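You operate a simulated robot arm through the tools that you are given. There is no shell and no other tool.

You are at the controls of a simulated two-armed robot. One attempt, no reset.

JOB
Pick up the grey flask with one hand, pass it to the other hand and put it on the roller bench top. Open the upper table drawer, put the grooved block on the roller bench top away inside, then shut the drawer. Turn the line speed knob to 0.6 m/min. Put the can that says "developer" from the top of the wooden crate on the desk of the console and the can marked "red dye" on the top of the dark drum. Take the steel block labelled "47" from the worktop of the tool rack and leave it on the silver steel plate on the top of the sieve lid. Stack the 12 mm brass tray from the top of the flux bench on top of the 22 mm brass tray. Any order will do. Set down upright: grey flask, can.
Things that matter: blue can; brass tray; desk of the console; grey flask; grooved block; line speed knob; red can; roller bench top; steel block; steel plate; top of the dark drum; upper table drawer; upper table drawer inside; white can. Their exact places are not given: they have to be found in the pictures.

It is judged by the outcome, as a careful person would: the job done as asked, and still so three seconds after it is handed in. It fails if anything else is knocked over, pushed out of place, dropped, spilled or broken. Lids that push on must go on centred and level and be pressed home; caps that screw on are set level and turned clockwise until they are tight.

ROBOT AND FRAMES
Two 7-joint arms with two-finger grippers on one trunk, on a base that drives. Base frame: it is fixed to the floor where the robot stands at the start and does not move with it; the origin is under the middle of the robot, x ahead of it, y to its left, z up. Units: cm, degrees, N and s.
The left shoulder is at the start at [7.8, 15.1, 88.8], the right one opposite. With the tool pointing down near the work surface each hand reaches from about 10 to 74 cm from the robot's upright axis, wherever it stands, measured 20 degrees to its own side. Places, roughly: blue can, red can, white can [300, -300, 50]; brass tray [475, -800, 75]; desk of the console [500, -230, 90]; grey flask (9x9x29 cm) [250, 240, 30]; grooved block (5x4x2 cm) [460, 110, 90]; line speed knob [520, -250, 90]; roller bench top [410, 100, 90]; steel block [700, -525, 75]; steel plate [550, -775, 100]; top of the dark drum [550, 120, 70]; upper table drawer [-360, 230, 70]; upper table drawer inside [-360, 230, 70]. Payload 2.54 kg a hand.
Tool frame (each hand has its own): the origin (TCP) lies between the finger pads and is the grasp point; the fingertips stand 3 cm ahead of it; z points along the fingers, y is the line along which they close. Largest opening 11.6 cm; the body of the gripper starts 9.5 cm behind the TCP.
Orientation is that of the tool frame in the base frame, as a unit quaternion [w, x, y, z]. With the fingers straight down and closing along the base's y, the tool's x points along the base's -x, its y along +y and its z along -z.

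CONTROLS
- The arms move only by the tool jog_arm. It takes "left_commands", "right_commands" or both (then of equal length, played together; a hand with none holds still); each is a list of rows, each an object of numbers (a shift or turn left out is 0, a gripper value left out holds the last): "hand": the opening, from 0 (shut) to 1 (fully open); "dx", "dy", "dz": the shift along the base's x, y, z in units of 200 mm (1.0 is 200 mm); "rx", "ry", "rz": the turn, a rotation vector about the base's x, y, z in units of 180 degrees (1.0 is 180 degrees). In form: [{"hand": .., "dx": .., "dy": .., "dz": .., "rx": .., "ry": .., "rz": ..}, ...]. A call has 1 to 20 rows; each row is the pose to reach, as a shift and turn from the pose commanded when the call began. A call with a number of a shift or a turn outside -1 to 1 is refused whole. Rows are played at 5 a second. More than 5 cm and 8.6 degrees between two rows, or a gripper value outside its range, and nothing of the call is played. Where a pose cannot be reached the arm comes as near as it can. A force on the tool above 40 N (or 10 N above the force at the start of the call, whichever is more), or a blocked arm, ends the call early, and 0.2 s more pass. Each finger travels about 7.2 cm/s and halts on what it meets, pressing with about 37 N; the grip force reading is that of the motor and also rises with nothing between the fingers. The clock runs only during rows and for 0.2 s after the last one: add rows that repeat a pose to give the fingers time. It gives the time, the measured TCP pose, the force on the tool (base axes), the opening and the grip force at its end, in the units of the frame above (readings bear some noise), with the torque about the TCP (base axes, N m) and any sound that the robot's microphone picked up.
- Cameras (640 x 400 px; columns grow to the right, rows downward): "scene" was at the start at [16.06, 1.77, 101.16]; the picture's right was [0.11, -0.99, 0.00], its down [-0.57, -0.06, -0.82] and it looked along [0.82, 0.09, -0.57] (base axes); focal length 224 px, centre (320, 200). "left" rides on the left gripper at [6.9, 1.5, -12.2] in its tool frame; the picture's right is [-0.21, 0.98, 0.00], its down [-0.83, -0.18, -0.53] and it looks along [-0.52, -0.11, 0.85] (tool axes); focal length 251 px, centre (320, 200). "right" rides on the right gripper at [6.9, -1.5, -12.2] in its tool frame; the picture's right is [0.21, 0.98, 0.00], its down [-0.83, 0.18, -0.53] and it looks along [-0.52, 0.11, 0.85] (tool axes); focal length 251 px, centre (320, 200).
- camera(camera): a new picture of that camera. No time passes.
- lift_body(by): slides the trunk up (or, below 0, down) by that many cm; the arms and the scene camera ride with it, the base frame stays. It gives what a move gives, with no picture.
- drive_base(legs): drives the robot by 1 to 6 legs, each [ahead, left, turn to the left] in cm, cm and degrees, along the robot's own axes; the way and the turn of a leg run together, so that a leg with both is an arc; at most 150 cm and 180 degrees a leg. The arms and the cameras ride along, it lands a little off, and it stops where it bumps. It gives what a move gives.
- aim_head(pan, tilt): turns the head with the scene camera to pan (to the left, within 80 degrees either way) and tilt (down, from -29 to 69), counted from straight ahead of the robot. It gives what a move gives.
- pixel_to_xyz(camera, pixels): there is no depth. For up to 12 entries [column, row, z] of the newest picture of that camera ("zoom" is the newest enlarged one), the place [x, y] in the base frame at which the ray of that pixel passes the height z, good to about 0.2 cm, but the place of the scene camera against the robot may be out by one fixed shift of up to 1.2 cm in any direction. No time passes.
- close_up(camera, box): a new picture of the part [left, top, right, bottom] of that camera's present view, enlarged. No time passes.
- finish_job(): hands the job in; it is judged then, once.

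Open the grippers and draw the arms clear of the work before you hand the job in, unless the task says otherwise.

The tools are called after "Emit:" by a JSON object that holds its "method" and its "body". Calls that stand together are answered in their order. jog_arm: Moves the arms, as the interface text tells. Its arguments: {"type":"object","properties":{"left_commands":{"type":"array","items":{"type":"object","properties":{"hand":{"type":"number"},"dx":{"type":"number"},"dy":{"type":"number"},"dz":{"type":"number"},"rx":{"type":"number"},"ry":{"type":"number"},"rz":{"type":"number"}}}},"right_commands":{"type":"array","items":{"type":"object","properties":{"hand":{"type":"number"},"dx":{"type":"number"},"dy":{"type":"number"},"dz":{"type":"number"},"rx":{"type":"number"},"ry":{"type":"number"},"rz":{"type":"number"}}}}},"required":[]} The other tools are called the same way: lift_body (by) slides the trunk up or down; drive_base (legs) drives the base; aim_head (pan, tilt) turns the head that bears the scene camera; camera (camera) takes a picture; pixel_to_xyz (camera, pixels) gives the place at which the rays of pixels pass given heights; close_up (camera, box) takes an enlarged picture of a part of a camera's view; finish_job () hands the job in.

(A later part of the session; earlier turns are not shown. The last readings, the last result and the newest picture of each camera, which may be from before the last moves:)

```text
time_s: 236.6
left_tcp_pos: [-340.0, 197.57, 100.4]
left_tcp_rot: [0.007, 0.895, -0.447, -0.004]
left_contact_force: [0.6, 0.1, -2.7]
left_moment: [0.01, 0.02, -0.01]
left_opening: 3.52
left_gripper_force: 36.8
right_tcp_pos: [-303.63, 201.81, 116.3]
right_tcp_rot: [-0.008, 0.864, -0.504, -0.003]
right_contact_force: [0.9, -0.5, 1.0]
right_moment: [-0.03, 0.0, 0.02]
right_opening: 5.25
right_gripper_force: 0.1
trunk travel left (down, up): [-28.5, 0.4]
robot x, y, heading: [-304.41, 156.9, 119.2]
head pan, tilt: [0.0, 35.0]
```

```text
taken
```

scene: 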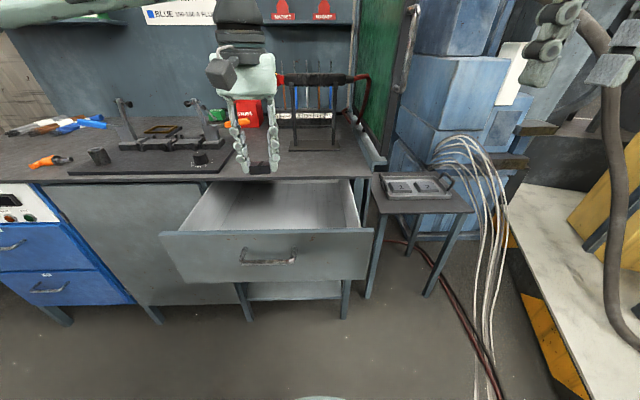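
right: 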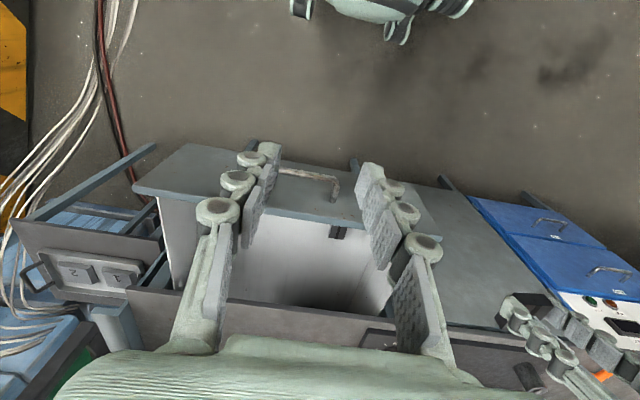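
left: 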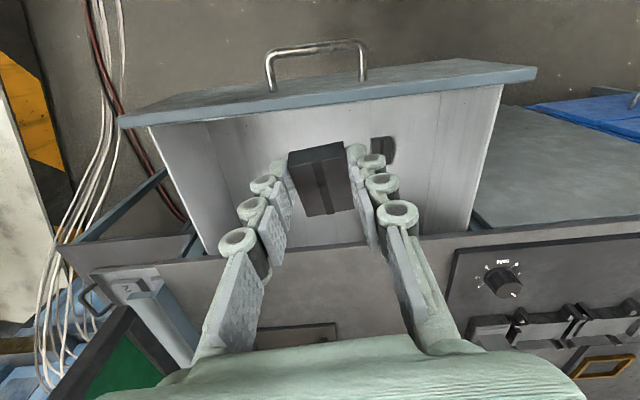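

Now the block hangs over the drawer. I move it 8 cm inward and lower it into the drawer.

Emit:
{"method": "jog_arm", "body": {"left_commands": [{"dx": -0.05, "dy": 0.12, "dz": 0}, {"dx": -0.1, "dy": 0.25, "dz": -0.1}, {"dx": -0.16, "dy": 0.37, "dz": -0.22}, {"dx": -0.16, "dy": 0.37, "dz": -0.4}, {"dx": -0.16, "dy": 0.37, "dz": -0.6}]}}

Emit:
{"method": "camera", "body": {"camera": "left"}}

Emit:
{"method": "camera", "body": {"camera": "scene"}}

```text
time_s: 237.8
left_tcp_pos: [-344.98, 200.49, 89.26]
left_tcp_rot: [0.006, 0.895, -0.446, -0.004]
left_contact_force: [-0.1, 0.5, -3.0]
left_moment: [-0.04, -0.02, -0.04]
left_opening: 3.53
left_gripper_force: 36.8
left hand out of reach, approached as far as the arm can: row 1, 2, 3, 4, 5
right_tcp_pos: [-303.76, 201.82, 116.34]
right_tcp_rot: [-0.008, 0.864, -0.504, -0.003]
right_contact_force: [0.3, -0.6, -0.6]
right_moment: [-0.02, 0.0, -0.02]
right_opening: 5.22
right_gripper_force: 0.1
trunk travel left (down, up): [-28.5, 0.4]
robot x, y, heading: [-304.31, 156.69, 119.2]
head pan, tilt: [0.0, 35.0]
```

```text
taken
```

left: 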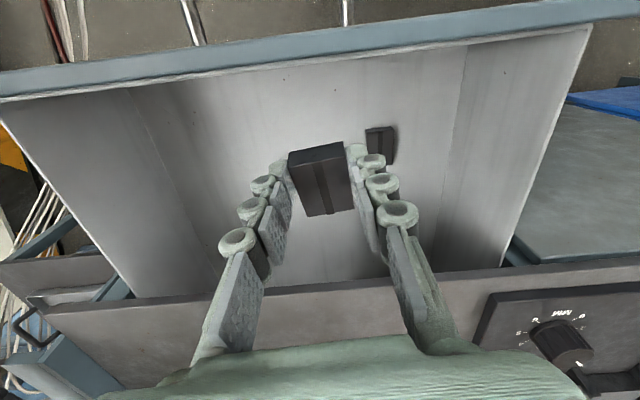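

```text
taken
```

scene: 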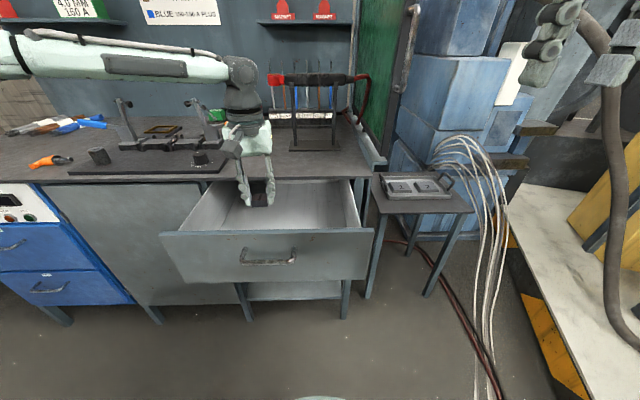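

The hand is about 3 cm nearer the drawer front than wanted; I drive 3 cm ahead and look.

Emit:
{"method": "drive_base", "body": {"legs": [[3.5, 0, 0]]}}

Emit:
{"method": "camera", "body": {"camera": "left"}}

```text
time_s: 238.7
left_tcp_pos: [-346.89, 203.65, 89.15]
left_tcp_rot: [0.006, 0.895, -0.446, -0.003]
left_contact_force: [-0.1, -0.7, -3.0]
left_moment: [-0.06, -0.02, 0.0]
left_opening: 3.52
left_gripper_force: 36.9
right_tcp_pos: [-305.33, 205.0, 116.42]
right_tcp_rot: [-0.008, 0.863, -0.504, -0.003]
right_contact_force: [-0.8, 1.1, -0.5]
right_moment: [-0.04, -0.01, -0.01]
right_opening: 5.23
right_gripper_force: 0.1
trunk travel left (down, up): [-28.5, 0.4]
robot x, y, heading: [-306.3, 159.86, 119.3]
head pan, tilt: [0.0, 35.0]
```

```text
taken
```

left: 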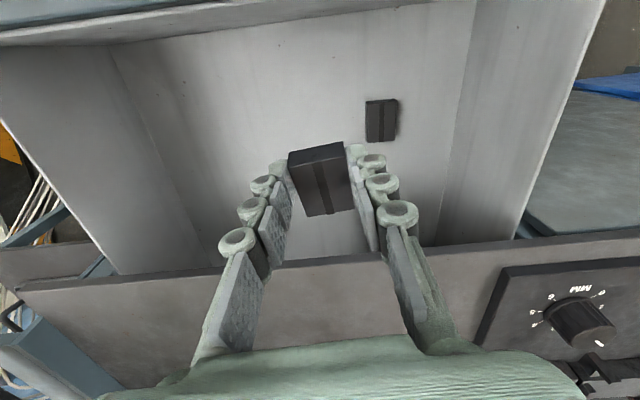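

I compute the other block's place again and then lower, shifting ours a little away from it.

Emit:
{"method": "pixel_to_xyz", "body": {"camera": "left", "pixels": [[382, 120, 70], [382, 120, 68], [366, 140, 68], [398, 138, 68], [300, 30, 82]]}}

Emit:
{"method": "jog_arm", "body": {"left_commands": [{"dx": 0.07, "dy": 0.04}, {"dx": 0.14, "dy": 0.08}, {"dx": 0.14, "dy": 0.08, "dz": -0.15}, {"dx": 0.14, "dy": 0.08, "dz": -0.3}, {"dx": 0.14, "dy": 0.08, "dz": -0.45}, {"dx": 0.14, "dy": 0.08, "dz": -0.6}]}}

Emit:
{"method": "camera", "body": {"camera": "left"}}

Emit:
{"method": "camera", "body": {"camera": "scene"}}

```text
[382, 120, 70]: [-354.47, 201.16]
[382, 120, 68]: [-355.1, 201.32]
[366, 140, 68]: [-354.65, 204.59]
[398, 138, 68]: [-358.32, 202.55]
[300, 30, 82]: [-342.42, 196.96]
```

```text
time_s: 240.1
left_tcp_pos: [-345.97, 200.69, 79.32]
left_tcp_rot: [0.004, 0.895, -0.446, -0.003]
left_contact_force: [-0.3, -0.4, -2.3]
left_moment: [-0.04, 0.0, -0.02]
left_opening: 3.52
left_gripper_force: 36.9
left hand out of reach, approached as far as the arm can: row 1, 2, 3, 4, 5, 6
right_tcp_pos: [-305.43, 204.85, 116.27]
right_tcp_rot: [-0.008, 0.863, -0.504, -0.004]
right_contact_force: [-1.9, -0.3, 0.1]
right_moment: [-0.03, 0.02, -0.03]
right_opening: 5.24
right_gripper_force: 0.1
trunk travel left (down, up): [-28.5, 0.4]
robot x, y, heading: [-306.04, 159.77, 119.5]
head pan, tilt: [0.0, 35.0]
```

```text
taken
```

left: 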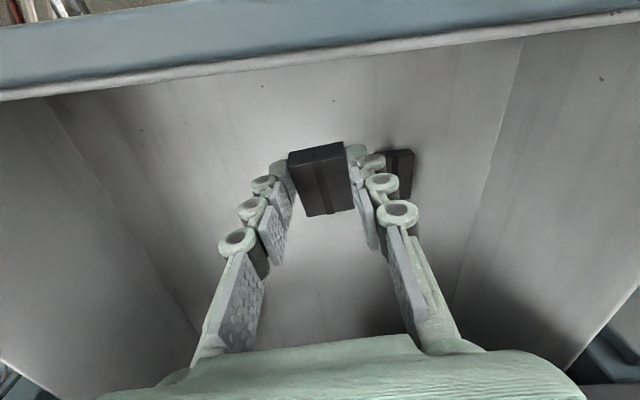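

```text
taken
```

scene: 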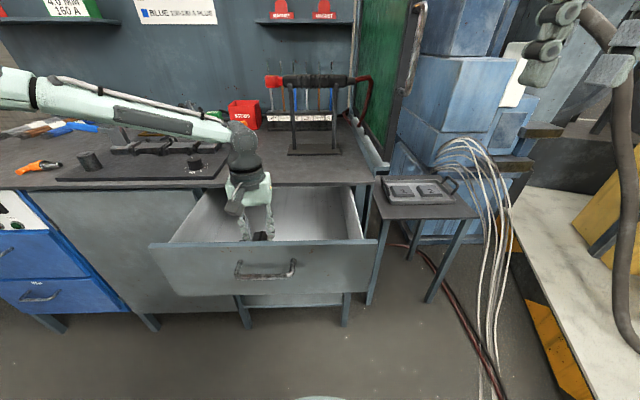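

The hand is inside; to keep the wrist camera off the front panel I drive 3 cm ahead and 3 cm right.

Emit:
{"method": "drive_base", "body": {"legs": [[3, -3.5, 0]]}}

Emit:
{"method": "camera", "body": {"camera": "left"}}

```text
time_s: 241.1
left_tcp_pos: [-344.34, 205.06, 79.43]
left_tcp_rot: [0.006, 0.895, -0.446, -0.002]
left_contact_force: [-0.2, 0.2, -3.1]
left_moment: [-0.05, 0.0, 0.0]
left_opening: 3.52
left_gripper_force: 37.3
right_tcp_pos: [-303.69, 209.11, 116.24]
right_tcp_rot: [-0.008, 0.864, -0.504, -0.003]
right_contact_force: [0.1, 1.1, -0.1]
right_moment: [-0.03, -0.01, -0.01]
right_opening: 5.22
right_gripper_force: 0.0
trunk travel left (down, up): [-28.5, 0.4]
robot x, y, heading: [-304.51, 164.56, 119.3]
head pan, tilt: [0.0, 35.0]
```

```text
taken
```

left: 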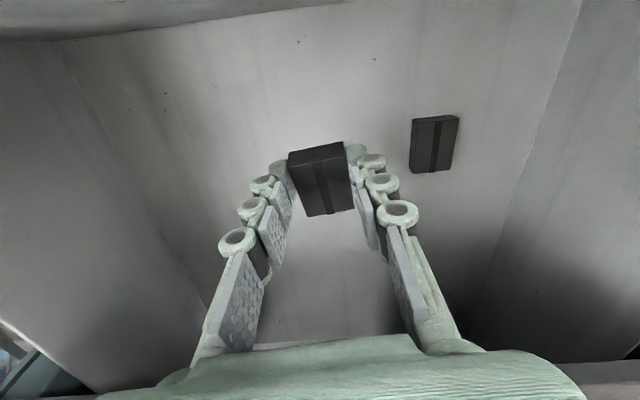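

Good position (-344.3,205.1). I lower toward the floor in small steps, watching the force.

Emit:
{"method": "jog_arm", "body": {"left_commands": [{"dz": -0.08}, {"dz": -0.16}, {"dz": -0.24}]}}

Emit:
{"method": "camera", "body": {"camera": "left"}}

```text
time_s: 241.9
left_tcp_pos: [-344.96, 203.41, 75.93]
left_tcp_rot: [0.003, 0.895, -0.446, -0.003]
left_contact_force: [-0.4, 0.8, -1.8]
left_moment: [-0.01, 0.04, 0.02]
left_opening: 3.52
left_gripper_force: 37.0
left hand out of reach, approached as far as the arm can: row 1, 2, 3
right_tcp_pos: [-303.6, 209.1, 116.41]
right_tcp_rot: [-0.008, 0.863, -0.504, -0.004]
right_contact_force: [0.2, 0.1, 1.1]
right_moment: [-0.02, 0.02, 0.02]
right_opening: 5.2
right_gripper_force: 0.0
trunk travel left (down, up): [-28.5, 0.4]
robot x, y, heading: [-304.6, 163.93, 119.3]
head pan, tilt: [0.0, 35.0]
```

```text
taken
```

left: 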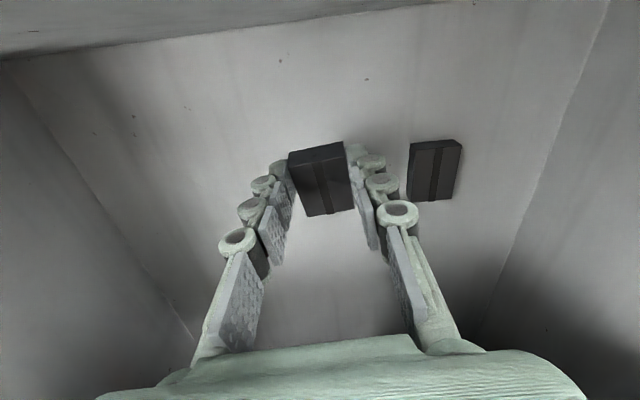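

The arm drifts back at its limit, so I lower the trunk instead for the last bit.

Emit:
{"method": "lift_body", "body": {"by": -2}}

Emit:
{"method": "camera", "body": {"camera": "left"}}

```text
time_s: 242.6
left_tcp_pos: [-344.93, 203.43, 73.99]
left_tcp_rot: [0.003, 0.895, -0.446, -0.004]
left_contact_force: [-0.2, -0.1, -2.6]
left_moment: [0.0, 0.01, -0.04]
left_opening: 3.54
left_gripper_force: 37.2
right_tcp_pos: [-303.66, 209.1, 114.4]
right_tcp_rot: [-0.009, 0.863, -0.505, -0.004]
right_contact_force: [-0.2, 0.7, -1.1]
right_moment: [-0.01, -0.06, 0.02]
right_opening: 5.2
right_gripper_force: 0.1
trunk travel left (down, up): [-26.5, 2.4]
robot x, y, heading: [-304.51, 164.04, 119.6]
head pan, tilt: [0.0, 35.0]
```

```text
taken
```

left: 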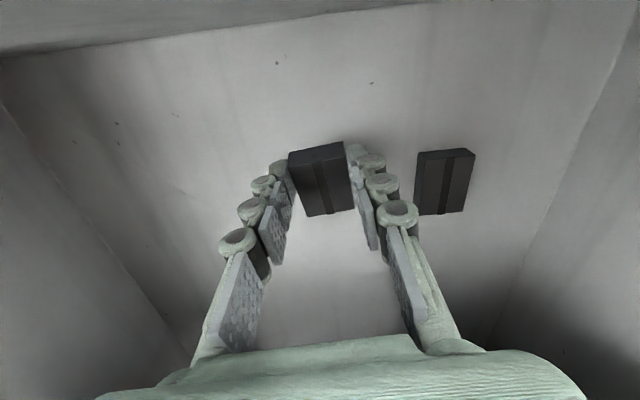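

Our block is still a little higher than the other one (56 px against 50 px wide). I go on lowering by the trunk.

Emit:
{"method": "lift_body", "body": {"by": -1.2}}

Emit:
{"method": "camera", "body": {"camera": "left"}}

```text
time_s: 243.2
left_tcp_pos: [-344.92, 203.55, 72.83]
left_tcp_rot: [0.003, 0.895, -0.446, -0.003]
left_contact_force: [0.4, -0.9, -2.6]
left_moment: [-0.04, 0.0, -0.01]
left_opening: 3.53
left_gripper_force: 37.5
right_tcp_pos: [-303.81, 209.06, 113.18]
right_tcp_rot: [-0.009, 0.863, -0.504, -0.004]
right_contact_force: [0.4, 0.1, 0.1]
right_moment: [0.02, 0.03, -0.01]
right_opening: 5.22
right_gripper_force: 0.1
trunk travel left (down, up): [-25.3, 3.6]
robot x, y, heading: [-304.25, 164.48, 119.3]
head pan, tilt: [0.0, 35.0]
```

```text
taken
```

left: 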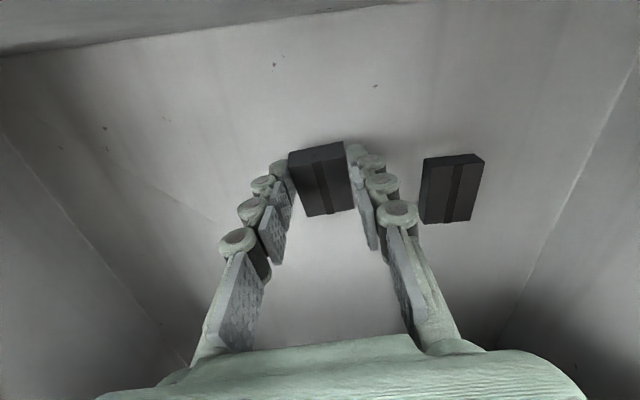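

Nearly level now; a further 0.7 cm.

Emit:
{"method": "lift_body", "body": {"by": -0.7}}

Emit:
{"method": "camera", "body": {"camera": "left"}}

```text
time_s: 243.7
left_tcp_pos: [-344.93, 203.64, 72.26]
left_tcp_rot: [0.002, 0.895, -0.446, -0.005]
left_contact_force: [-3.3, -0.6, 14.0]
left_moment: [0.53, 0.26, 0.12]
left_opening: 3.51
left_gripper_force: 36.9
right_tcp_pos: [-303.65, 209.0, 112.55]
right_tcp_rot: [-0.008, 0.863, -0.505, -0.004]
right_contact_force: [0.3, 0.9, -0.4]
right_moment: [0.0, 0.03, -0.02]
right_opening: 5.23
right_gripper_force: 0.0
trunk travel left (down, up): [-24.6, 4.3]
robot x, y, heading: [-304.58, 164.05, 119.1]
head pan, tilt: [0.0, 35.0]
```

```text
taken
```

left: 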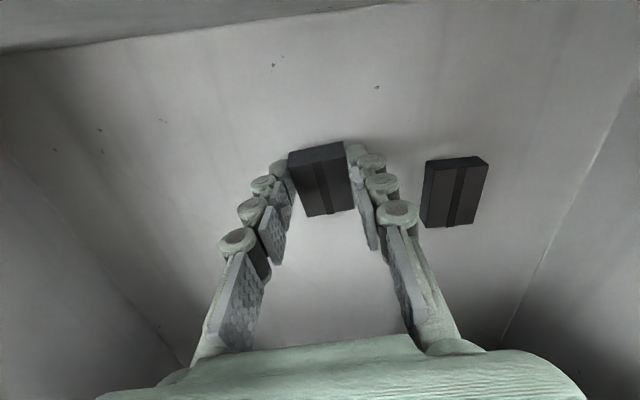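

Contact at 14 N: the block is on the drawer floor. I open the left hand to about 5.5 cm and raise it straight up.

Emit:
{"method": "jog_arm", "body": {"left_commands": [{"hand": 0.4}, {"hand": 0.47}, {"hand": 0.47}]}}

Emit:
{"method": "lift_body", "body": {"by": 4}}

Emit:
{"method": "camera", "body": {"camera": "left"}}

```text
time_s: 244.5
left_tcp_pos: [-344.91, 203.45, 71.89]
left_tcp_rot: [0.004, 0.895, -0.446, -0.004]
left_contact_force: [0.2, -0.6, 0.1]
left_moment: [0.01, 0.01, 0.0]
left_opening: 5.44
left_gripper_force: 0.1
right_tcp_pos: [-303.67, 209.09, 112.47]
right_tcp_rot: [-0.009, 0.863, -0.505, -0.004]
right_contact_force: [0.7, 0.4, 0.0]
right_moment: [0.0, 0.04, -0.01]
right_opening: 5.22
right_gripper_force: 0.0
trunk travel left (down, up): [-24.6, 4.3]
robot x, y, heading: [-304.28, 164.48, 119.5]
head pan, tilt: [0.0, 35.0]
```

```text
time_s: 245.3
left_tcp_pos: [-344.95, 203.63, 75.99]
left_tcp_rot: [0.004, 0.895, -0.447, -0.004]
left_contact_force: [0.3, 0.0, -0.9]
left_moment: [-0.01, -0.01, -0.04]
left_opening: 5.46
left_gripper_force: 0.0
right_tcp_pos: [-303.69, 209.04, 116.47]
right_tcp_rot: [-0.008, 0.863, -0.504, -0.003]
right_contact_force: [-0.2, 0.9, 0.3]
right_moment: [-0.02, -0.01, 0.02]
right_opening: 5.22
right_gripper_force: 0.0
trunk travel left (down, up): [-28.6, 0.3]
robot x, y, heading: [-304.46, 164.21, 119.2]
head pan, tilt: [0.0, 35.0]
```

```text
taken
```

left: 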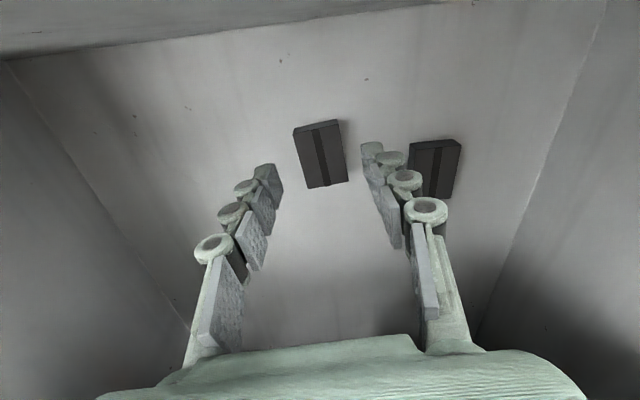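

The block lies flat beside the other. I raise the left hand out of the drawer.

Emit:
{"method": "jog_arm", "body": {"left_commands": [{"dz": 0.2}, {"dz": 0.4}, {"dz": 0.6}, {"dz": 0.8}, {"dz": 1.0}]}}

Emit:
{"method": "camera", "body": {"camera": "left"}}

Emit:
{"method": "camera", "body": {"camera": "scene"}}

```text
time_s: 246.5
left_tcp_pos: [-344.91, 203.63, 96.17]
left_tcp_rot: [0.004, 0.895, -0.447, -0.004]
left_contact_force: [-0.9, 0.7, -0.5]
left_moment: [0.02, 0.0, -0.02]
left_opening: 5.47
left_gripper_force: 0.0
right_tcp_pos: [-303.64, 209.14, 116.53]
right_tcp_rot: [-0.008, 0.863, -0.505, -0.004]
right_contact_force: [0.4, -0.4, 0.6]
right_moment: [-0.01, 0.02, 0.03]
right_opening: 5.22
right_gripper_force: 0.0
trunk travel left (down, up): [-28.6, 0.3]
robot x, y, heading: [-304.62, 164.25, 119.8]
head pan, tilt: [0.0, 35.0]
```

```text
taken
```

left: 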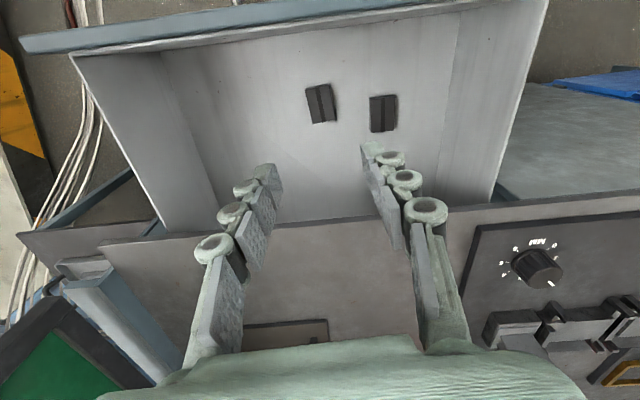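

```text
taken
```

scene: 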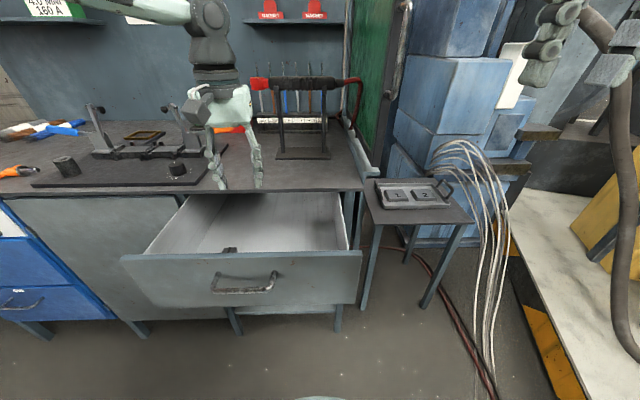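

Both blocks lie in the drawer. To shut it I back off 25 cm, lower the closed left hand in front of the handle, and push.

Emit:
{"method": "drive_base", "body": {"legs": [[-25, 0, 0]]}}

Emit:
{"method": "jog_arm", "body": {"left_commands": [{"hand": 0.0, "dz": -0.15}, {"dz": -0.3}, {"dz": -0.45}, {"dz": -0.6}, {"dz": -0.75}, {"dz": -0.85}]}}

Emit:
{"method": "camera", "body": {"camera": "left"}}

Emit:
{"method": "camera", "body": {"camera": "scene"}}

```text
time_s: 248.4
left_tcp_pos: [-332.47, 181.84, 96.11]
left_tcp_rot: [0.004, 0.895, -0.447, -0.003]
left_contact_force: [-0.3, -0.6, 0.9]
left_moment: [-0.02, -0.01, 0.01]
left_opening: 5.45
left_gripper_force: 0.0
right_tcp_pos: [-291.35, 187.28, 116.49]
right_tcp_rot: [-0.008, 0.863, -0.505, -0.004]
right_contact_force: [0.4, 0.0, 0.0]
right_moment: [0.06, 0.0, -0.05]
right_opening: 5.23
right_gripper_force: 0.0
trunk travel left (down, up): [-28.6, 0.3]
robot x, y, heading: [-292.14, 142.62, 119.3]
head pan, tilt: [0.0, 35.0]
```

```text
time_s: 249.8
left_tcp_pos: [-332.77, 181.94, 79.02]
left_tcp_rot: [0.003, 0.895, -0.447, -0.003]
left_contact_force: [0.4, 0.7, -0.3]
left_moment: [0.01, -0.02, 0.0]
left_opening: 0.0
left_gripper_force: 28.6
right_tcp_pos: [-291.38, 187.27, 116.44]
right_tcp_rot: [-0.008, 0.863, -0.505, -0.004]
right_contact_force: [0.7, -0.5, -0.6]
right_moment: [0.01, 0.01, 0.0]
right_opening: 5.2
right_gripper_force: 0.0
trunk travel left (down, up): [-28.6, 0.3]
robot x, y, heading: [-292.19, 142.52, 119.2]
head pan, tilt: [0.0, 35.0]
```

```text
taken
```

left: 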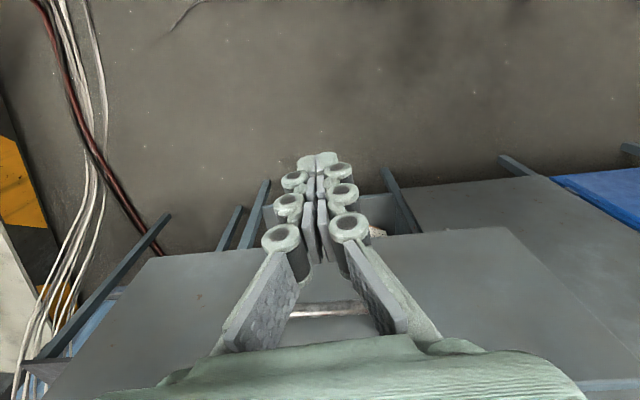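

```text
taken
```

scene: 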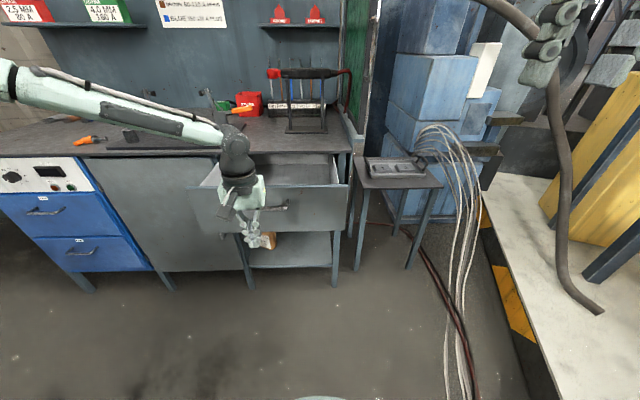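

The closed fingers are before the handle at z 79. I drive forward 20 cm, then the rest in small steps.

Emit:
{"method": "drive_base", "body": {"legs": [[20, 0, 0]]}}

Emit:
{"method": "camera", "body": {"camera": "scene"}}

```text
time_s: 251.4
left_tcp_pos: [-342.41, 199.44, 79.05]
left_tcp_rot: [0.005, 0.894, -0.447, -0.003]
left_contact_force: [-0.6, 0.5, -0.2]
left_moment: [0.0, 0.0, -0.01]
left_opening: 0.01
left_gripper_force: 28.7
right_tcp_pos: [-301.09, 204.77, 116.55]
right_tcp_rot: [-0.008, 0.862, -0.506, -0.003]
right_contact_force: [-0.3, -0.4, -0.2]
right_moment: [-0.03, -0.01, 0.0]
right_opening: 5.2
right_gripper_force: 0.1
trunk travel left (down, up): [-28.6, 0.3]
robot x, y, heading: [-302.32, 160.02, 119.1]
head pan, tilt: [0.0, 35.0]
```

```text
taken
```

scene: 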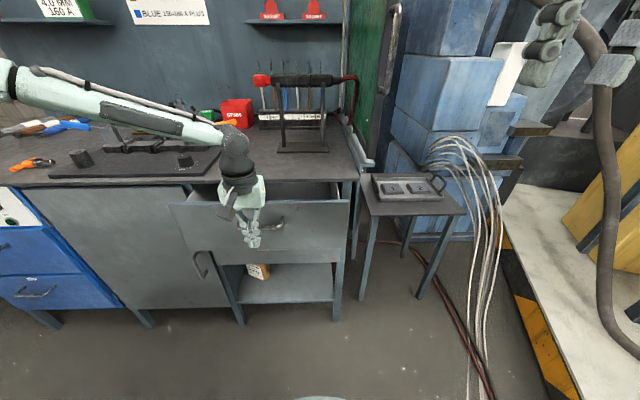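

The drawer slides in. I continue 8 cm, then finish.

Emit:
{"method": "drive_base", "body": {"legs": [[8, 0, 0]]}}

Emit:
{"method": "drive_base", "body": {"legs": [[3, 0, 0]]}}

Emit:
{"method": "camera", "body": {"camera": "scene"}}

```text
time_s: 252.4
left_tcp_pos: [-346.2, 206.32, 79.04]
left_tcp_rot: [0.005, 0.894, -0.449, -0.003]
left_contact_force: [0.3, 0.1, -0.2]
left_moment: [-0.02, -0.02, 0.01]
left_opening: 0.02
left_gripper_force: 28.4
right_tcp_pos: [-304.86, 211.64, 116.44]
right_tcp_rot: [-0.008, 0.863, -0.506, -0.004]
right_contact_force: [-0.5, 0.4, 0.3]
right_moment: [-0.03, -0.05, -0.02]
right_opening: 5.25
right_gripper_force: 0.0
trunk travel left (down, up): [-28.6, 0.3]
robot x, y, heading: [-305.81, 166.34, 119.0]
head pan, tilt: [0.0, 35.0]
```

```text
time_s: 253.3
left_tcp_pos: [-347.7, 208.95, 78.98]
left_tcp_rot: [0.003, 0.894, -0.448, -0.004]
left_contact_force: [-0.5, 0.0, -0.1]
left_moment: [-0.02, -0.03, 0.01]
left_opening: 0.0
left_gripper_force: 27.9
right_tcp_pos: [-306.38, 214.22, 116.43]
right_tcp_rot: [-0.008, 0.862, -0.506, -0.003]
right_contact_force: [-1.1, 0.2, 0.1]
right_moment: [-0.06, -0.01, -0.02]
right_opening: 5.22
right_gripper_force: 0.0
trunk travel left (down, up): [-28.6, 0.3]
robot x, y, heading: [-307.38, 169.52, 119.1]
head pan, tilt: [0.0, 35.0]
```

```text
taken
```

scene: 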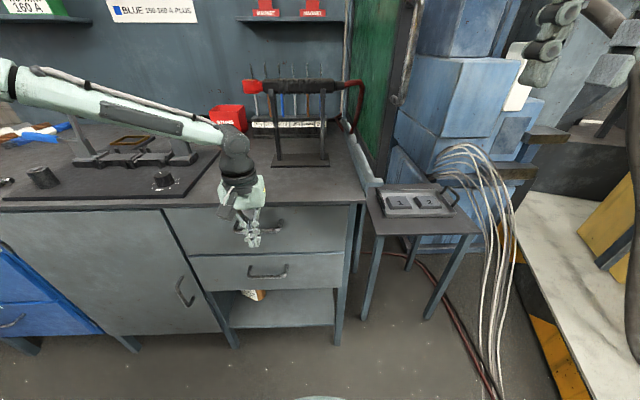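

Nearly shut. I push the last bit with the arm until the force rises.

Emit:
{"method": "jog_arm", "body": {"left_commands": [{"dx": -0.0155, "dy": 0.026}, {"dx": -0.031, "dy": 0.051}, {"dx": -0.046, "dy": 0.077}, {"dx": -0.062, "dy": 0.103}]}}

Emit:
{"method": "close_up", "body": {"camera": "scene", "box": [140, 180, 380, 330]}}

```text
time_s: 253.9
left_tcp_pos: [-347.6, 208.96, 78.92]
left_tcp_rot: [0.012, 0.894, -0.449, 0.005]
left_contact_force: [7.6, -10.6, 3.8]
left_moment: [0.09, 0.04, -0.06]
left_opening: 0.02
left_gripper_force: 28.3
right_tcp_pos: [-306.14, 213.93, 116.45]
right_tcp_rot: [-0.009, 0.863, -0.505, -0.004]
right_contact_force: [0.2, -0.4, -0.4]
right_moment: [-0.05, 0.0, 0.0]
right_opening: 5.2
right_gripper_force: 0.1
trunk travel left (down, up): [-28.6, 0.3]
robot x, y, heading: [-307.56, 169.02, 119.4]
head pan, tilt: [0.0, 35.0]
stopped in row 3 (left hand): the force on the tool passed its limit at 46 N (the readings are from after the stop); the commanded pose is now the measured one
```

```text
2.67 times, centred on (260, 255) of scene
```

zoom: 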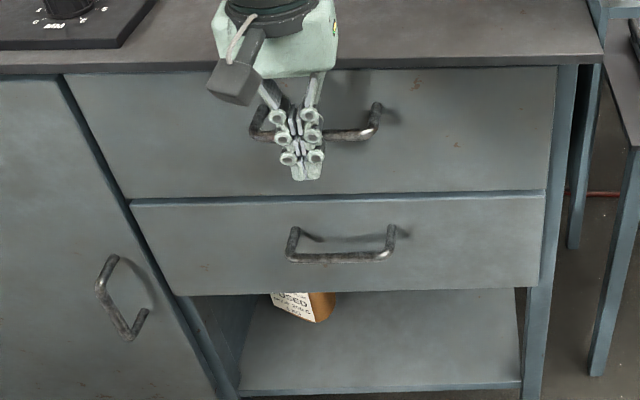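

A stop at 46 N suggests the drawer is home. I back away 14 cm and check its face against the lower drawer.

Emit:
{"method": "drive_base", "body": {"legs": [[-14, 0, 0]]}}

Emit:
{"method": "jog_arm", "body": {"left_commands": [{"dz": 0.2}, {"dz": 0.4}, {"dz": 0.6}, {"dz": 0.8}, {"dz": 1.0}]}}

Emit:
{"method": "camera", "body": {"camera": "left"}}

Emit:
{"method": "close_up", "body": {"camera": "scene", "box": [160, 130, 380, 280]}}

```text
time_s: 255.2
left_tcp_pos: [-341.01, 196.85, 78.94]
left_tcp_rot: [0.009, 0.893, -0.449, 0.003]
left_contact_force: [0.1, -0.2, 0.3]
left_moment: [0.02, -0.02, -0.02]
left_opening: 0.02
left_gripper_force: 29.1
right_tcp_pos: [-299.28, 201.65, 116.63]
right_tcp_rot: [-0.008, 0.863, -0.506, -0.004]
right_contact_force: [0.1, -0.3, 0.4]
right_moment: [0.01, -0.01, 0.03]
right_opening: 5.2
right_gripper_force: 0.1
trunk travel left (down, up): [-28.6, 0.3]
robot x, y, heading: [-300.45, 156.05, 119.4]
head pan, tilt: [0.0, 35.0]
```

```text
time_s: 256.4
left_tcp_pos: [-340.87, 196.95, 98.82]
left_tcp_rot: [0.011, 0.894, -0.449, 0.002]
left_contact_force: [0.7, 0.3, -0.1]
left_moment: [0.0, -0.01, 0.02]
left_opening: 0.0
left_gripper_force: 28.5
right_tcp_pos: [-299.29, 201.74, 116.47]
right_tcp_rot: [-0.009, 0.863, -0.506, -0.004]
right_contact_force: [-0.2, 0.0, -0.1]
right_moment: [0.01, -0.02, 0.01]
right_opening: 5.22
right_gripper_force: 0.1
trunk travel left (down, up): [-28.6, 0.3]
robot x, y, heading: [-300.32, 156.47, 119.4]
head pan, tilt: [0.0, 35.0]
```

```text
taken
```

left: 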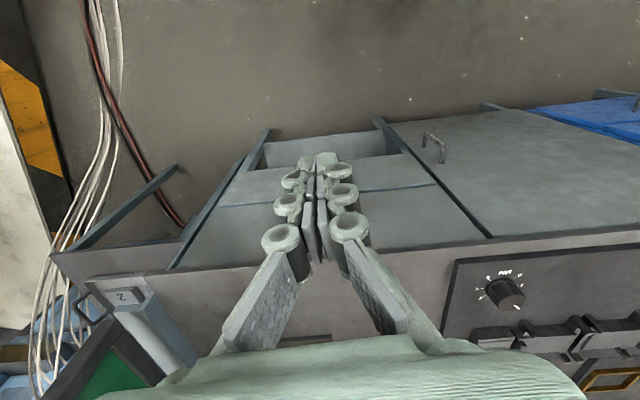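

```text
2.67 times, centred on (270, 205) of scene
```

zoom: 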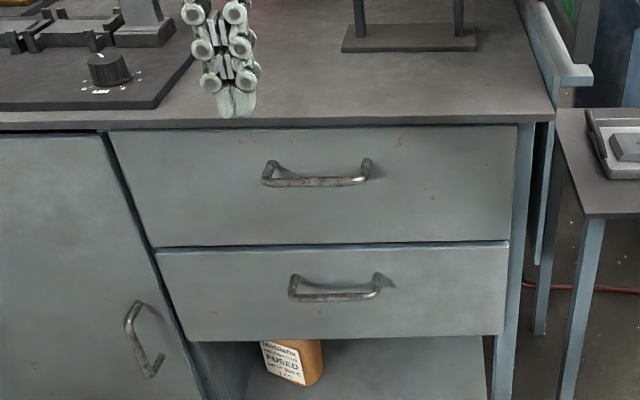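

The drawer is flush with its neighbours: shut. Next the cans: I drive back over the open floor toward the crate, turning to heading 0 on the way.

Emit:
{"method": "drive_base", "body": {"legs": [[-64, -21, 0], [-111, -75, 0], [0, 0, -119.4], [140, -60, 0], [90, -115, 0]]}}

Emit:
{"method": "aim_head", "body": {"pan": -30, "tilt": 12}}

Emit:
{"method": "camera", "body": {"camera": "scene"}}

```text
refused: leg 4 is longer than a leg can be; nothing moved
```

```text
time_s: 257.4
left_tcp_pos: [-340.93, 197.05, 98.75]
left_tcp_rot: [0.01, 0.893, -0.449, 0.004]
left_contact_force: [-0.1, 0.7, 0.2]
left_moment: [-0.03, 0.01, 0.0]
left_opening: 0.0
left_gripper_force: 28.7
right_tcp_pos: [-299.25, 201.65, 116.43]
right_tcp_rot: [-0.009, 0.863, -0.506, -0.003]
right_contact_force: [0.0, 0.3, -0.1]
right_moment: [-0.02, -0.01, 0.0]
right_opening: 5.2
right_gripper_force: 0.1
trunk travel left (down, up): [-28.6, 0.3]
robot x, y, heading: [-300.42, 156.86, 119.1]
head pan, tilt: [-30.0, 12.0]
```

```text
taken
```

scene: 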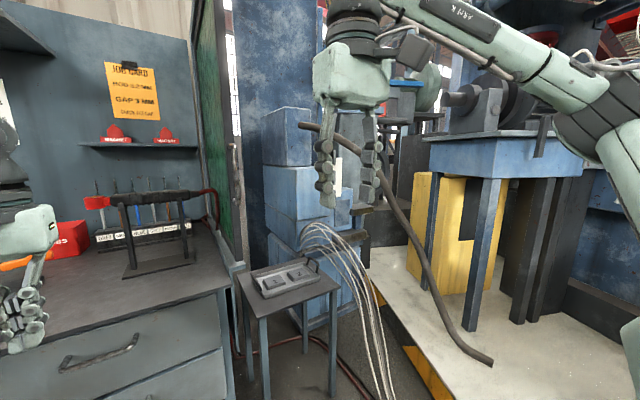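

One leg was over 150 cm; I send the route again with shorter legs.

Emit:
{"method": "drive_base", "body": {"legs": [[-64, -21, 0], [-111, -75, 0], [0, 0, -119.4], [130, -60, 0], [80, -110, 0]]}}

Emit:
{"method": "aim_head", "body": {"pan": -30, "tilt": 12}}

Emit:
{"method": "camera", "body": {"camera": "scene"}}

```text
time_s: 290.7
left_tcp_pos: [136.95, -102.1, 98.8]
left_tcp_rot: [-0.008, -0.07, 0.997, 0.007]
left_contact_force: [-0.2, -0.4, -0.2]
left_moment: [0.03, 0.06, -0.03]
left_opening: 0.02
left_gripper_force: 28.8
right_tcp_pos: [121.02, -140.89, 116.43]
right_tcp_rot: [0.008, -0.005, 1.0, -0.006]
right_contact_force: [0.8, 0.6, 0.4]
right_moment: [0.01, 0.0, -0.02]
right_opening: 5.21
right_gripper_force: 0.1
trunk travel left (down, up): [-28.6, 0.3]
robot x, y, heading: [82.21, -118.4, 0.7]
head pan, tilt: [-30.0, 12.0]
```

```text
time_s: 291.3
left_tcp_pos: [136.91, -102.18, 98.85]
left_tcp_rot: [-0.008, -0.07, 0.997, 0.007]
left_contact_force: [-0.5, -0.4, -0.6]
left_moment: [0.01, 0.0, 0.03]
left_opening: 0.0
left_gripper_force: 28.2
right_tcp_pos: [121.06, -140.84, 116.44]
right_tcp_rot: [0.007, -0.005, 1.0, -0.005]
right_contact_force: [-1.4, 0.2, 0.1]
right_moment: [0.0, -0.01, 0.02]
right_opening: 5.21
right_gripper_force: 0.0
trunk travel left (down, up): [-28.6, 0.3]
robot x, y, heading: [81.86, -118.36, 0.6]
head pan, tilt: [-30.0, 12.0]
```

```text
taken
```

scene: 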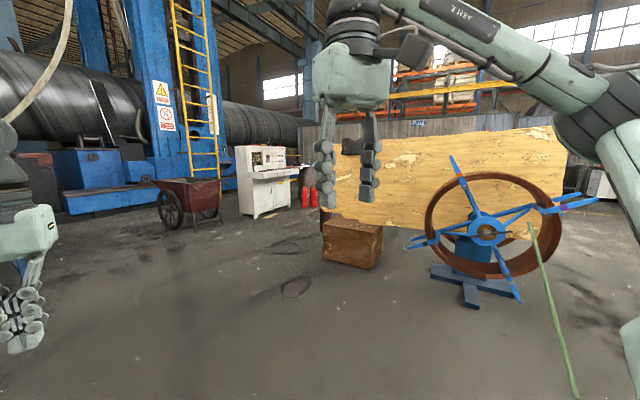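

The wooden crate is at (352,243) with the plywood sheet behind it. I zoom on it.

Emit:
{"method": "close_up", "body": {"camera": "scene", "box": [300, 180, 420, 280]}}

Emit:
{"method": "pixel_to_xyz", "body": {"camera": "scene", "pixels": [[323, 255, 0], [362, 270, 0], [383, 255, 0], [352, 222, 40], [472, 308, 0], [350, 215, 0], [265, 215, 0]]}}

```text
4.00 times, centred on (360, 230) of scene
```

zoom: 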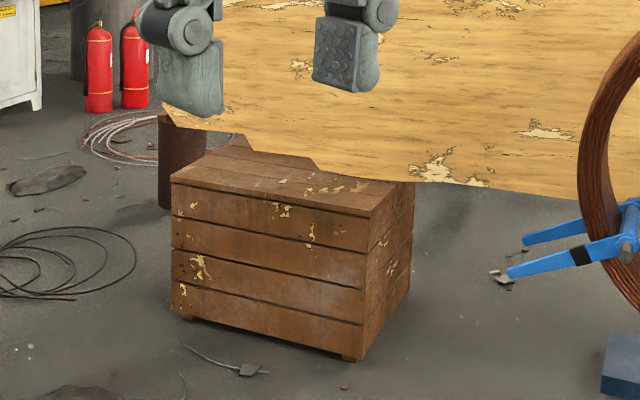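

```text
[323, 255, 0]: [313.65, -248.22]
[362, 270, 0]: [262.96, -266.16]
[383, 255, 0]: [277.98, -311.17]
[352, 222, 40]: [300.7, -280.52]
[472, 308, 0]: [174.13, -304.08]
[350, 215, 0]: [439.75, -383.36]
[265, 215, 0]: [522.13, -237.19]
```

The plywood hides the crate's top from here. I drive to the crate's other side, to about (250,-170), and look from there.

Emit:
{"method": "drive_base", "body": {"legs": [[120, 0, 0], [50, -10, -60]]}}

Emit:
{"method": "aim_head", "body": {"pan": 0, "tilt": 20}}

Emit:
{"method": "camera", "body": {"camera": "scene"}}

```text
time_s: 300.0
left_tcp_pos: [276.35, -189.25, 98.77]
left_tcp_rot: [-0.003, 0.444, 0.896, 0.009]
left_contact_force: [0.4, 0.7, -0.6]
left_moment: [0.03, -0.05, 0.01]
left_opening: 0.0
left_gripper_force: 28.4
right_tcp_pos: [234.9, -194.27, 116.46]
right_tcp_rot: [0.004, 0.502, 0.865, -0.008]
right_contact_force: [-0.6, 0.5, 1.2]
right_moment: [0.04, -0.03, -0.03]
right_opening: 5.23
right_gripper_force: 0.0
trunk travel left (down, up): [-28.6, 0.3]
robot x, y, heading: [235.34, -149.96, -60.4]
head pan, tilt: [-30.0, 12.0]
cut short: leg 2
```

```text
time_s: 300.9
left_tcp_pos: [276.24, -189.19, 98.74]
left_tcp_rot: [-0.003, 0.445, 0.896, 0.009]
left_contact_force: [-0.8, 0.2, 0.0]
left_moment: [0.0, 0.0, -0.01]
left_opening: 0.0
left_gripper_force: 28.3
right_tcp_pos: [234.88, -194.35, 116.49]
right_tcp_rot: [0.005, 0.502, 0.865, -0.008]
right_contact_force: [-0.1, 0.5, 0.1]
right_moment: [-0.01, -0.02, 0.01]
right_opening: 5.21
right_gripper_force: 0.1
trunk travel left (down, up): [-28.6, 0.3]
robot x, y, heading: [235.52, -149.27, -60.1]
head pan, tilt: [0.0, 20.0]
```

```text
taken
```

scene: 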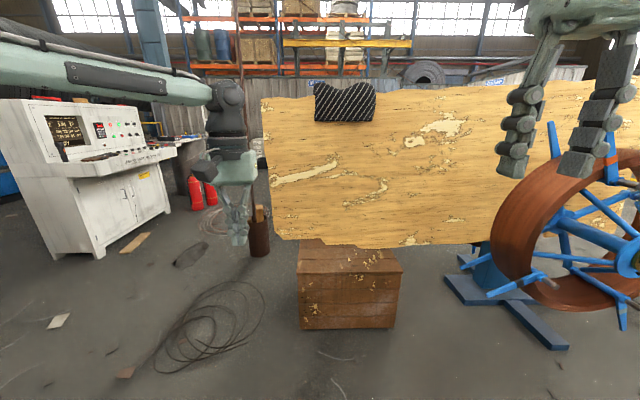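

The sheet stands over the crate's back, so the cans must be beyond it. I go round toward the console side and look back at the crate.

Emit:
{"method": "drive_base", "body": {"legs": [[20, 60, 0], [40, 40, 0]]}}

Emit:
{"method": "camera", "body": {"camera": "scene"}}

```text
time_s: 311.2
left_tcp_pos: [392.95, -190.18, 98.88]
left_tcp_rot: [-0.002, 0.441, 0.897, 0.01]
left_contact_force: [0.1, -1.0, 0.1]
left_moment: [-0.01, -0.01, -0.03]
left_opening: 0.0
left_gripper_force: 29.1
right_tcp_pos: [351.57, -195.58, 116.5]
right_tcp_rot: [0.005, 0.499, 0.866, -0.008]
right_contact_force: [-1.2, -0.5, 0.4]
right_moment: [0.01, -0.03, 0.01]
right_opening: 5.23
right_gripper_force: 0.1
trunk travel left (down, up): [-28.6, 0.3]
robot x, y, heading: [351.54, -150.34, -59.6]
head pan, tilt: [0.0, 20.0]
```

```text
taken
```

scene: 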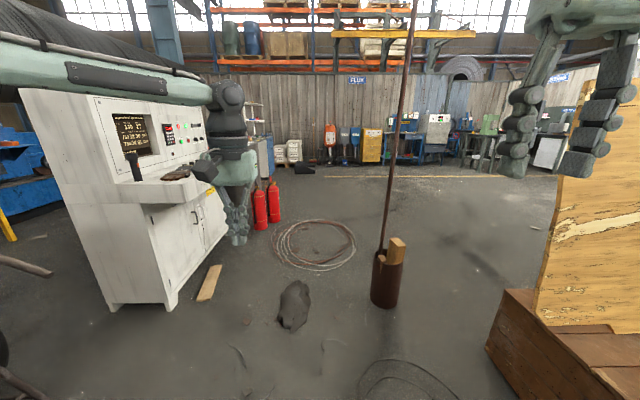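

I pan the head right to see the crate's end and its far side.

Emit:
{"method": "aim_head", "body": {"pan": -50, "tilt": 25}}

Emit:
{"method": "camera", "body": {"camera": "scene"}}

```text
time_s: 312.3
left_tcp_pos: [392.84, -190.15, 98.72]
left_tcp_rot: [-0.003, 0.441, 0.898, 0.009]
left_contact_force: [-0.4, -0.5, 0.9]
left_moment: [0.04, -0.04, -0.03]
left_opening: 0.01
left_gripper_force: 28.4
right_tcp_pos: [351.43, -195.61, 116.51]
right_tcp_rot: [0.005, 0.499, 0.867, -0.008]
right_contact_force: [1.2, -0.5, -0.5]
right_moment: [0.0, 0.0, 0.01]
right_opening: 5.21
right_gripper_force: 0.1
trunk travel left (down, up): [-28.6, 0.3]
robot x, y, heading: [352.15, -150.74, -59.7]
head pan, tilt: [-50.0, 25.0]
```

```text
taken
```

scene: 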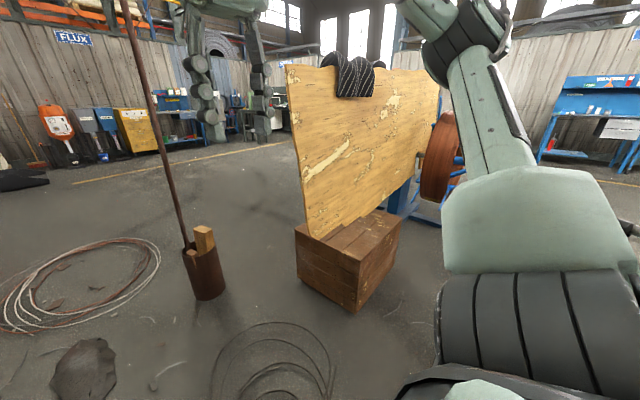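

The plywood stands upright on the crate, so the cans are behind it. I measure the crate, sheet and the brown stub for a path round.

Emit:
{"method": "pixel_to_xyz", "body": {"camera": "scene", "pixels": [[205, 298, 0], [299, 279, 0], [355, 312, 0], [400, 262, 0], [296, 233, 40], [355, 258, 40], [400, 222, 40], [308, 235, 40], [435, 185, 40], [90, 170, 0], [260, 160, 0]]}}

Emit:
{"method": "close_up", "body": {"camera": "scene", "box": [260, 40, 460, 320]}}

```text
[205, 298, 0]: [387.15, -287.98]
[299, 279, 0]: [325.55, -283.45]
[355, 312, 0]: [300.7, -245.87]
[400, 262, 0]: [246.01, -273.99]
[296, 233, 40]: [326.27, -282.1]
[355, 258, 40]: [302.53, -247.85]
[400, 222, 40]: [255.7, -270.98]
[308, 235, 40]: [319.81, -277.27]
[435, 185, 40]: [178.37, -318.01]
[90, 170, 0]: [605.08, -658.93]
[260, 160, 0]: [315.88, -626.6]
```

```text
1.43 times, centred on (360, 180) of scene
```

zoom: 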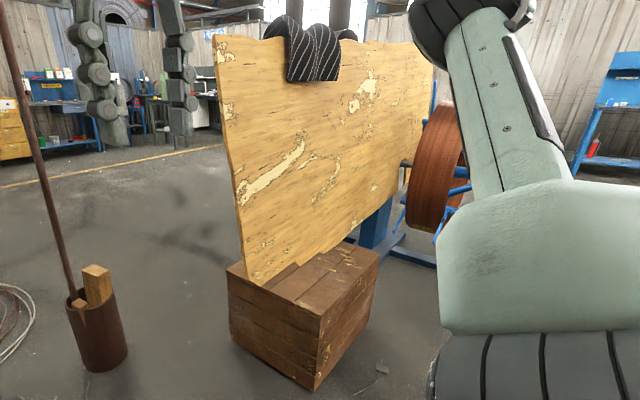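

I check the gap between the stub and the console for the eastern route.

Emit:
{"method": "aim_head", "body": {"pan": 0, "tilt": 28}}

Emit:
{"method": "camera", "body": {"camera": "scene"}}

```text
time_s: 313.5
left_tcp_pos: [392.96, -190.13, 98.83]
left_tcp_rot: [-0.003, 0.441, 0.898, 0.009]
left_contact_force: [0.5, -0.8, -0.3]
left_moment: [0.01, -0.03, 0.0]
left_opening: 0.0
left_gripper_force: 28.3
right_tcp_pos: [351.4, -195.66, 116.46]
right_tcp_rot: [0.005, 0.498, 0.867, -0.009]
right_contact_force: [0.3, 0.0, -1.0]
right_moment: [0.02, 0.01, 0.02]
right_opening: 5.2
right_gripper_force: 0.0
trunk travel left (down, up): [-28.6, 0.3]
robot x, y, heading: [351.61, -150.41, -60.0]
head pan, tilt: [0.0, 28.0]
```

```text
taken
```

scene: 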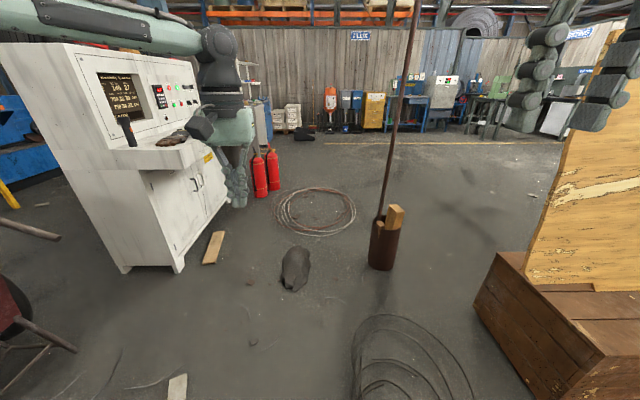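

Emit:
{"method": "pixel_to_xyz", "body": {"camera": "scene", "pixels": [[125, 272, 0], [180, 270, 0], [228, 210, 0], [270, 198, 0], [383, 268, 0], [295, 290, 0], [210, 262, 0], [355, 210, 0], [480, 290, 40]]}}

```text
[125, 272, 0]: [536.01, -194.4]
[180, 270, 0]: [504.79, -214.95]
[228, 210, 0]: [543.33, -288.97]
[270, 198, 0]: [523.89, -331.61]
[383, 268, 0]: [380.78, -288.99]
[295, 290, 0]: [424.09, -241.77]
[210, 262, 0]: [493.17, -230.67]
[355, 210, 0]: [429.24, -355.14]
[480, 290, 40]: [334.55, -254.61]
```

I first work the console knob. I raise the left hand, turn right 60 degrees to keep the hands clear, and drive past the rock to the space before the console.

Emit:
{"method": "jog_arm", "body": {"left_commands": [{"dz": 0.2}, {"dz": 0.4}, {"dz": 0.6}]}}

Emit:
{"method": "drive_base", "body": {"legs": [[0, 0, -60]]}}

Emit:
{"method": "drive_base", "body": {"legs": [[-8, 98, 0]]}}

```text
time_s: 314.3
left_tcp_pos: [393.07, -189.59, 110.62]
left_tcp_rot: [-0.005, 0.44, 0.898, 0.01]
left_contact_force: [-0.6, 0.6, 0.1]
left_moment: [-0.04, 0.02, 0.02]
left_opening: 0.01
left_gripper_force: 28.4
left hand out of reach, approached as far as the arm can: row 3
right_tcp_pos: [351.49, -195.57, 116.4]
right_tcp_rot: [0.004, 0.498, 0.867, -0.009]
right_contact_force: [0.7, 0.4, 0.2]
right_moment: [0.0, 0.05, 0.02]
right_opening: 5.21
right_gripper_force: 0.0
trunk travel left (down, up): [-28.6, 0.3]
robot x, y, heading: [351.76, -150.55, -59.7]
head pan, tilt: [0.0, 28.0]
```

```text
time_s: 317.5
left_tcp_pos: [338.12, -205.66, 110.63]
left_tcp_rot: [0.001, 0.834, 0.552, 0.01]
left_contact_force: [0.8, 0.6, 0.2]
left_moment: [-0.02, 0.0, 0.02]
left_opening: 0.0
left_gripper_force: 28.8
right_tcp_pos: [312.35, -172.38, 116.44]
right_tcp_rot: [0.0, 0.868, 0.496, -0.009]
right_contact_force: [0.2, 0.2, 0.2]
right_moment: [0.01, -0.03, 0.02]
right_opening: 5.23
right_gripper_force: 0.0
trunk travel left (down, up): [-28.6, 0.3]
robot x, y, heading: [351.83, -150.82, -120.8]
head pan, tilt: [0.0, 28.0]
```

```text
time_s: 327.4
left_tcp_pos: [427.08, -250.51, 110.62]
left_tcp_rot: [0.002, 0.838, 0.545, 0.01]
left_contact_force: [0.7, 0.1, 1.2]
left_moment: [0.02, -0.02, -0.02]
left_opening: 0.0
left_gripper_force: 29.1
right_tcp_pos: [402.01, -216.68, 116.55]
right_tcp_rot: [-0.001, 0.872, 0.489, -0.01]
right_contact_force: [-0.2, 0.1, -0.7]
right_moment: [-0.01, 0.03, 0.02]
right_opening: 5.22
right_gripper_force: 0.1
trunk travel left (down, up): [-28.6, 0.3]
robot x, y, heading: [441.95, -195.51, -121.6]
head pan, tilt: [0.0, 28.0]
```

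Now to (458,-284).

Emit:
{"method": "drive_base", "body": {"legs": [[66, 59, 0]]}}

Emit:
{"method": "drive_base", "body": {"legs": [[0, 0, 148]]}}

Emit:
{"method": "aim_head", "body": {"pan": 0, "tilt": 25}}

Emit:
{"method": "camera", "body": {"camera": "scene"}}

```text
time_s: 333.6
left_tcp_pos: [442.34, -337.82, 110.84]
left_tcp_rot: [0.001, 0.838, 0.545, 0.009]
left_contact_force: [-0.5, -0.5, -0.1]
left_moment: [0.02, 0.0, -0.01]
left_opening: 0.0
left_gripper_force: 29.0
right_tcp_pos: [417.39, -304.04, 116.57]
right_tcp_rot: [-0.001, 0.872, 0.489, -0.009]
right_contact_force: [-0.8, -0.2, 0.1]
right_moment: [0.02, -0.02, 0.0]
right_opening: 5.25
right_gripper_force: 0.2
trunk travel left (down, up): [-28.6, 0.3]
robot x, y, heading: [456.89, -282.85, -121.4]
head pan, tilt: [0.0, 28.0]
```

```text
time_s: 340.3
left_tcp_pos: [496.52, -242.36, 110.65]
left_tcp_rot: [-0.009, -0.315, 0.949, 0.003]
left_contact_force: [0.9, 0.4, -0.3]
left_moment: [-0.02, 0.02, 0.02]
left_opening: 0.0
left_gripper_force: 28.6
right_tcp_pos: [501.88, -284.07, 116.53]
right_tcp_rot: [0.009, -0.253, 0.967, -0.003]
right_contact_force: [-1.4, -0.1, -0.1]
right_moment: [-0.01, -0.02, 0.0]
right_opening: 5.2
right_gripper_force: 0.1
trunk travel left (down, up): [-28.6, 0.3]
robot x, y, heading: [456.99, -283.06, 29.2]
head pan, tilt: [0.0, 28.0]
```

```text
time_s: 341.0
left_tcp_pos: [496.6, -242.36, 110.73]
left_tcp_rot: [-0.009, -0.316, 0.949, 0.004]
left_contact_force: [-1.2, -0.6, 0.2]
left_moment: [-0.03, 0.03, 0.03]
left_opening: 0.0
left_gripper_force: 28.6
right_tcp_pos: [501.99, -283.95, 116.4]
right_tcp_rot: [0.009, -0.253, 0.967, -0.004]
right_contact_force: [-0.4, 0.1, -0.7]
right_moment: [0.02, 0.01, 0.01]
right_opening: 5.21
right_gripper_force: 0.0
trunk travel left (down, up): [-28.6, 0.3]
robot x, y, heading: [456.87, -283.09, 29.3]
head pan, tilt: [0.0, 25.0]
```

```text
taken
```

scene: 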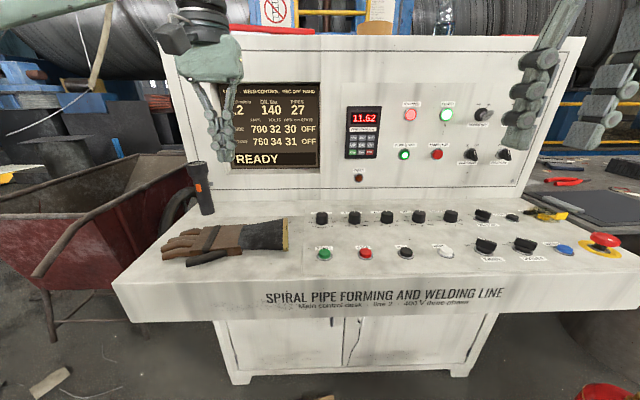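

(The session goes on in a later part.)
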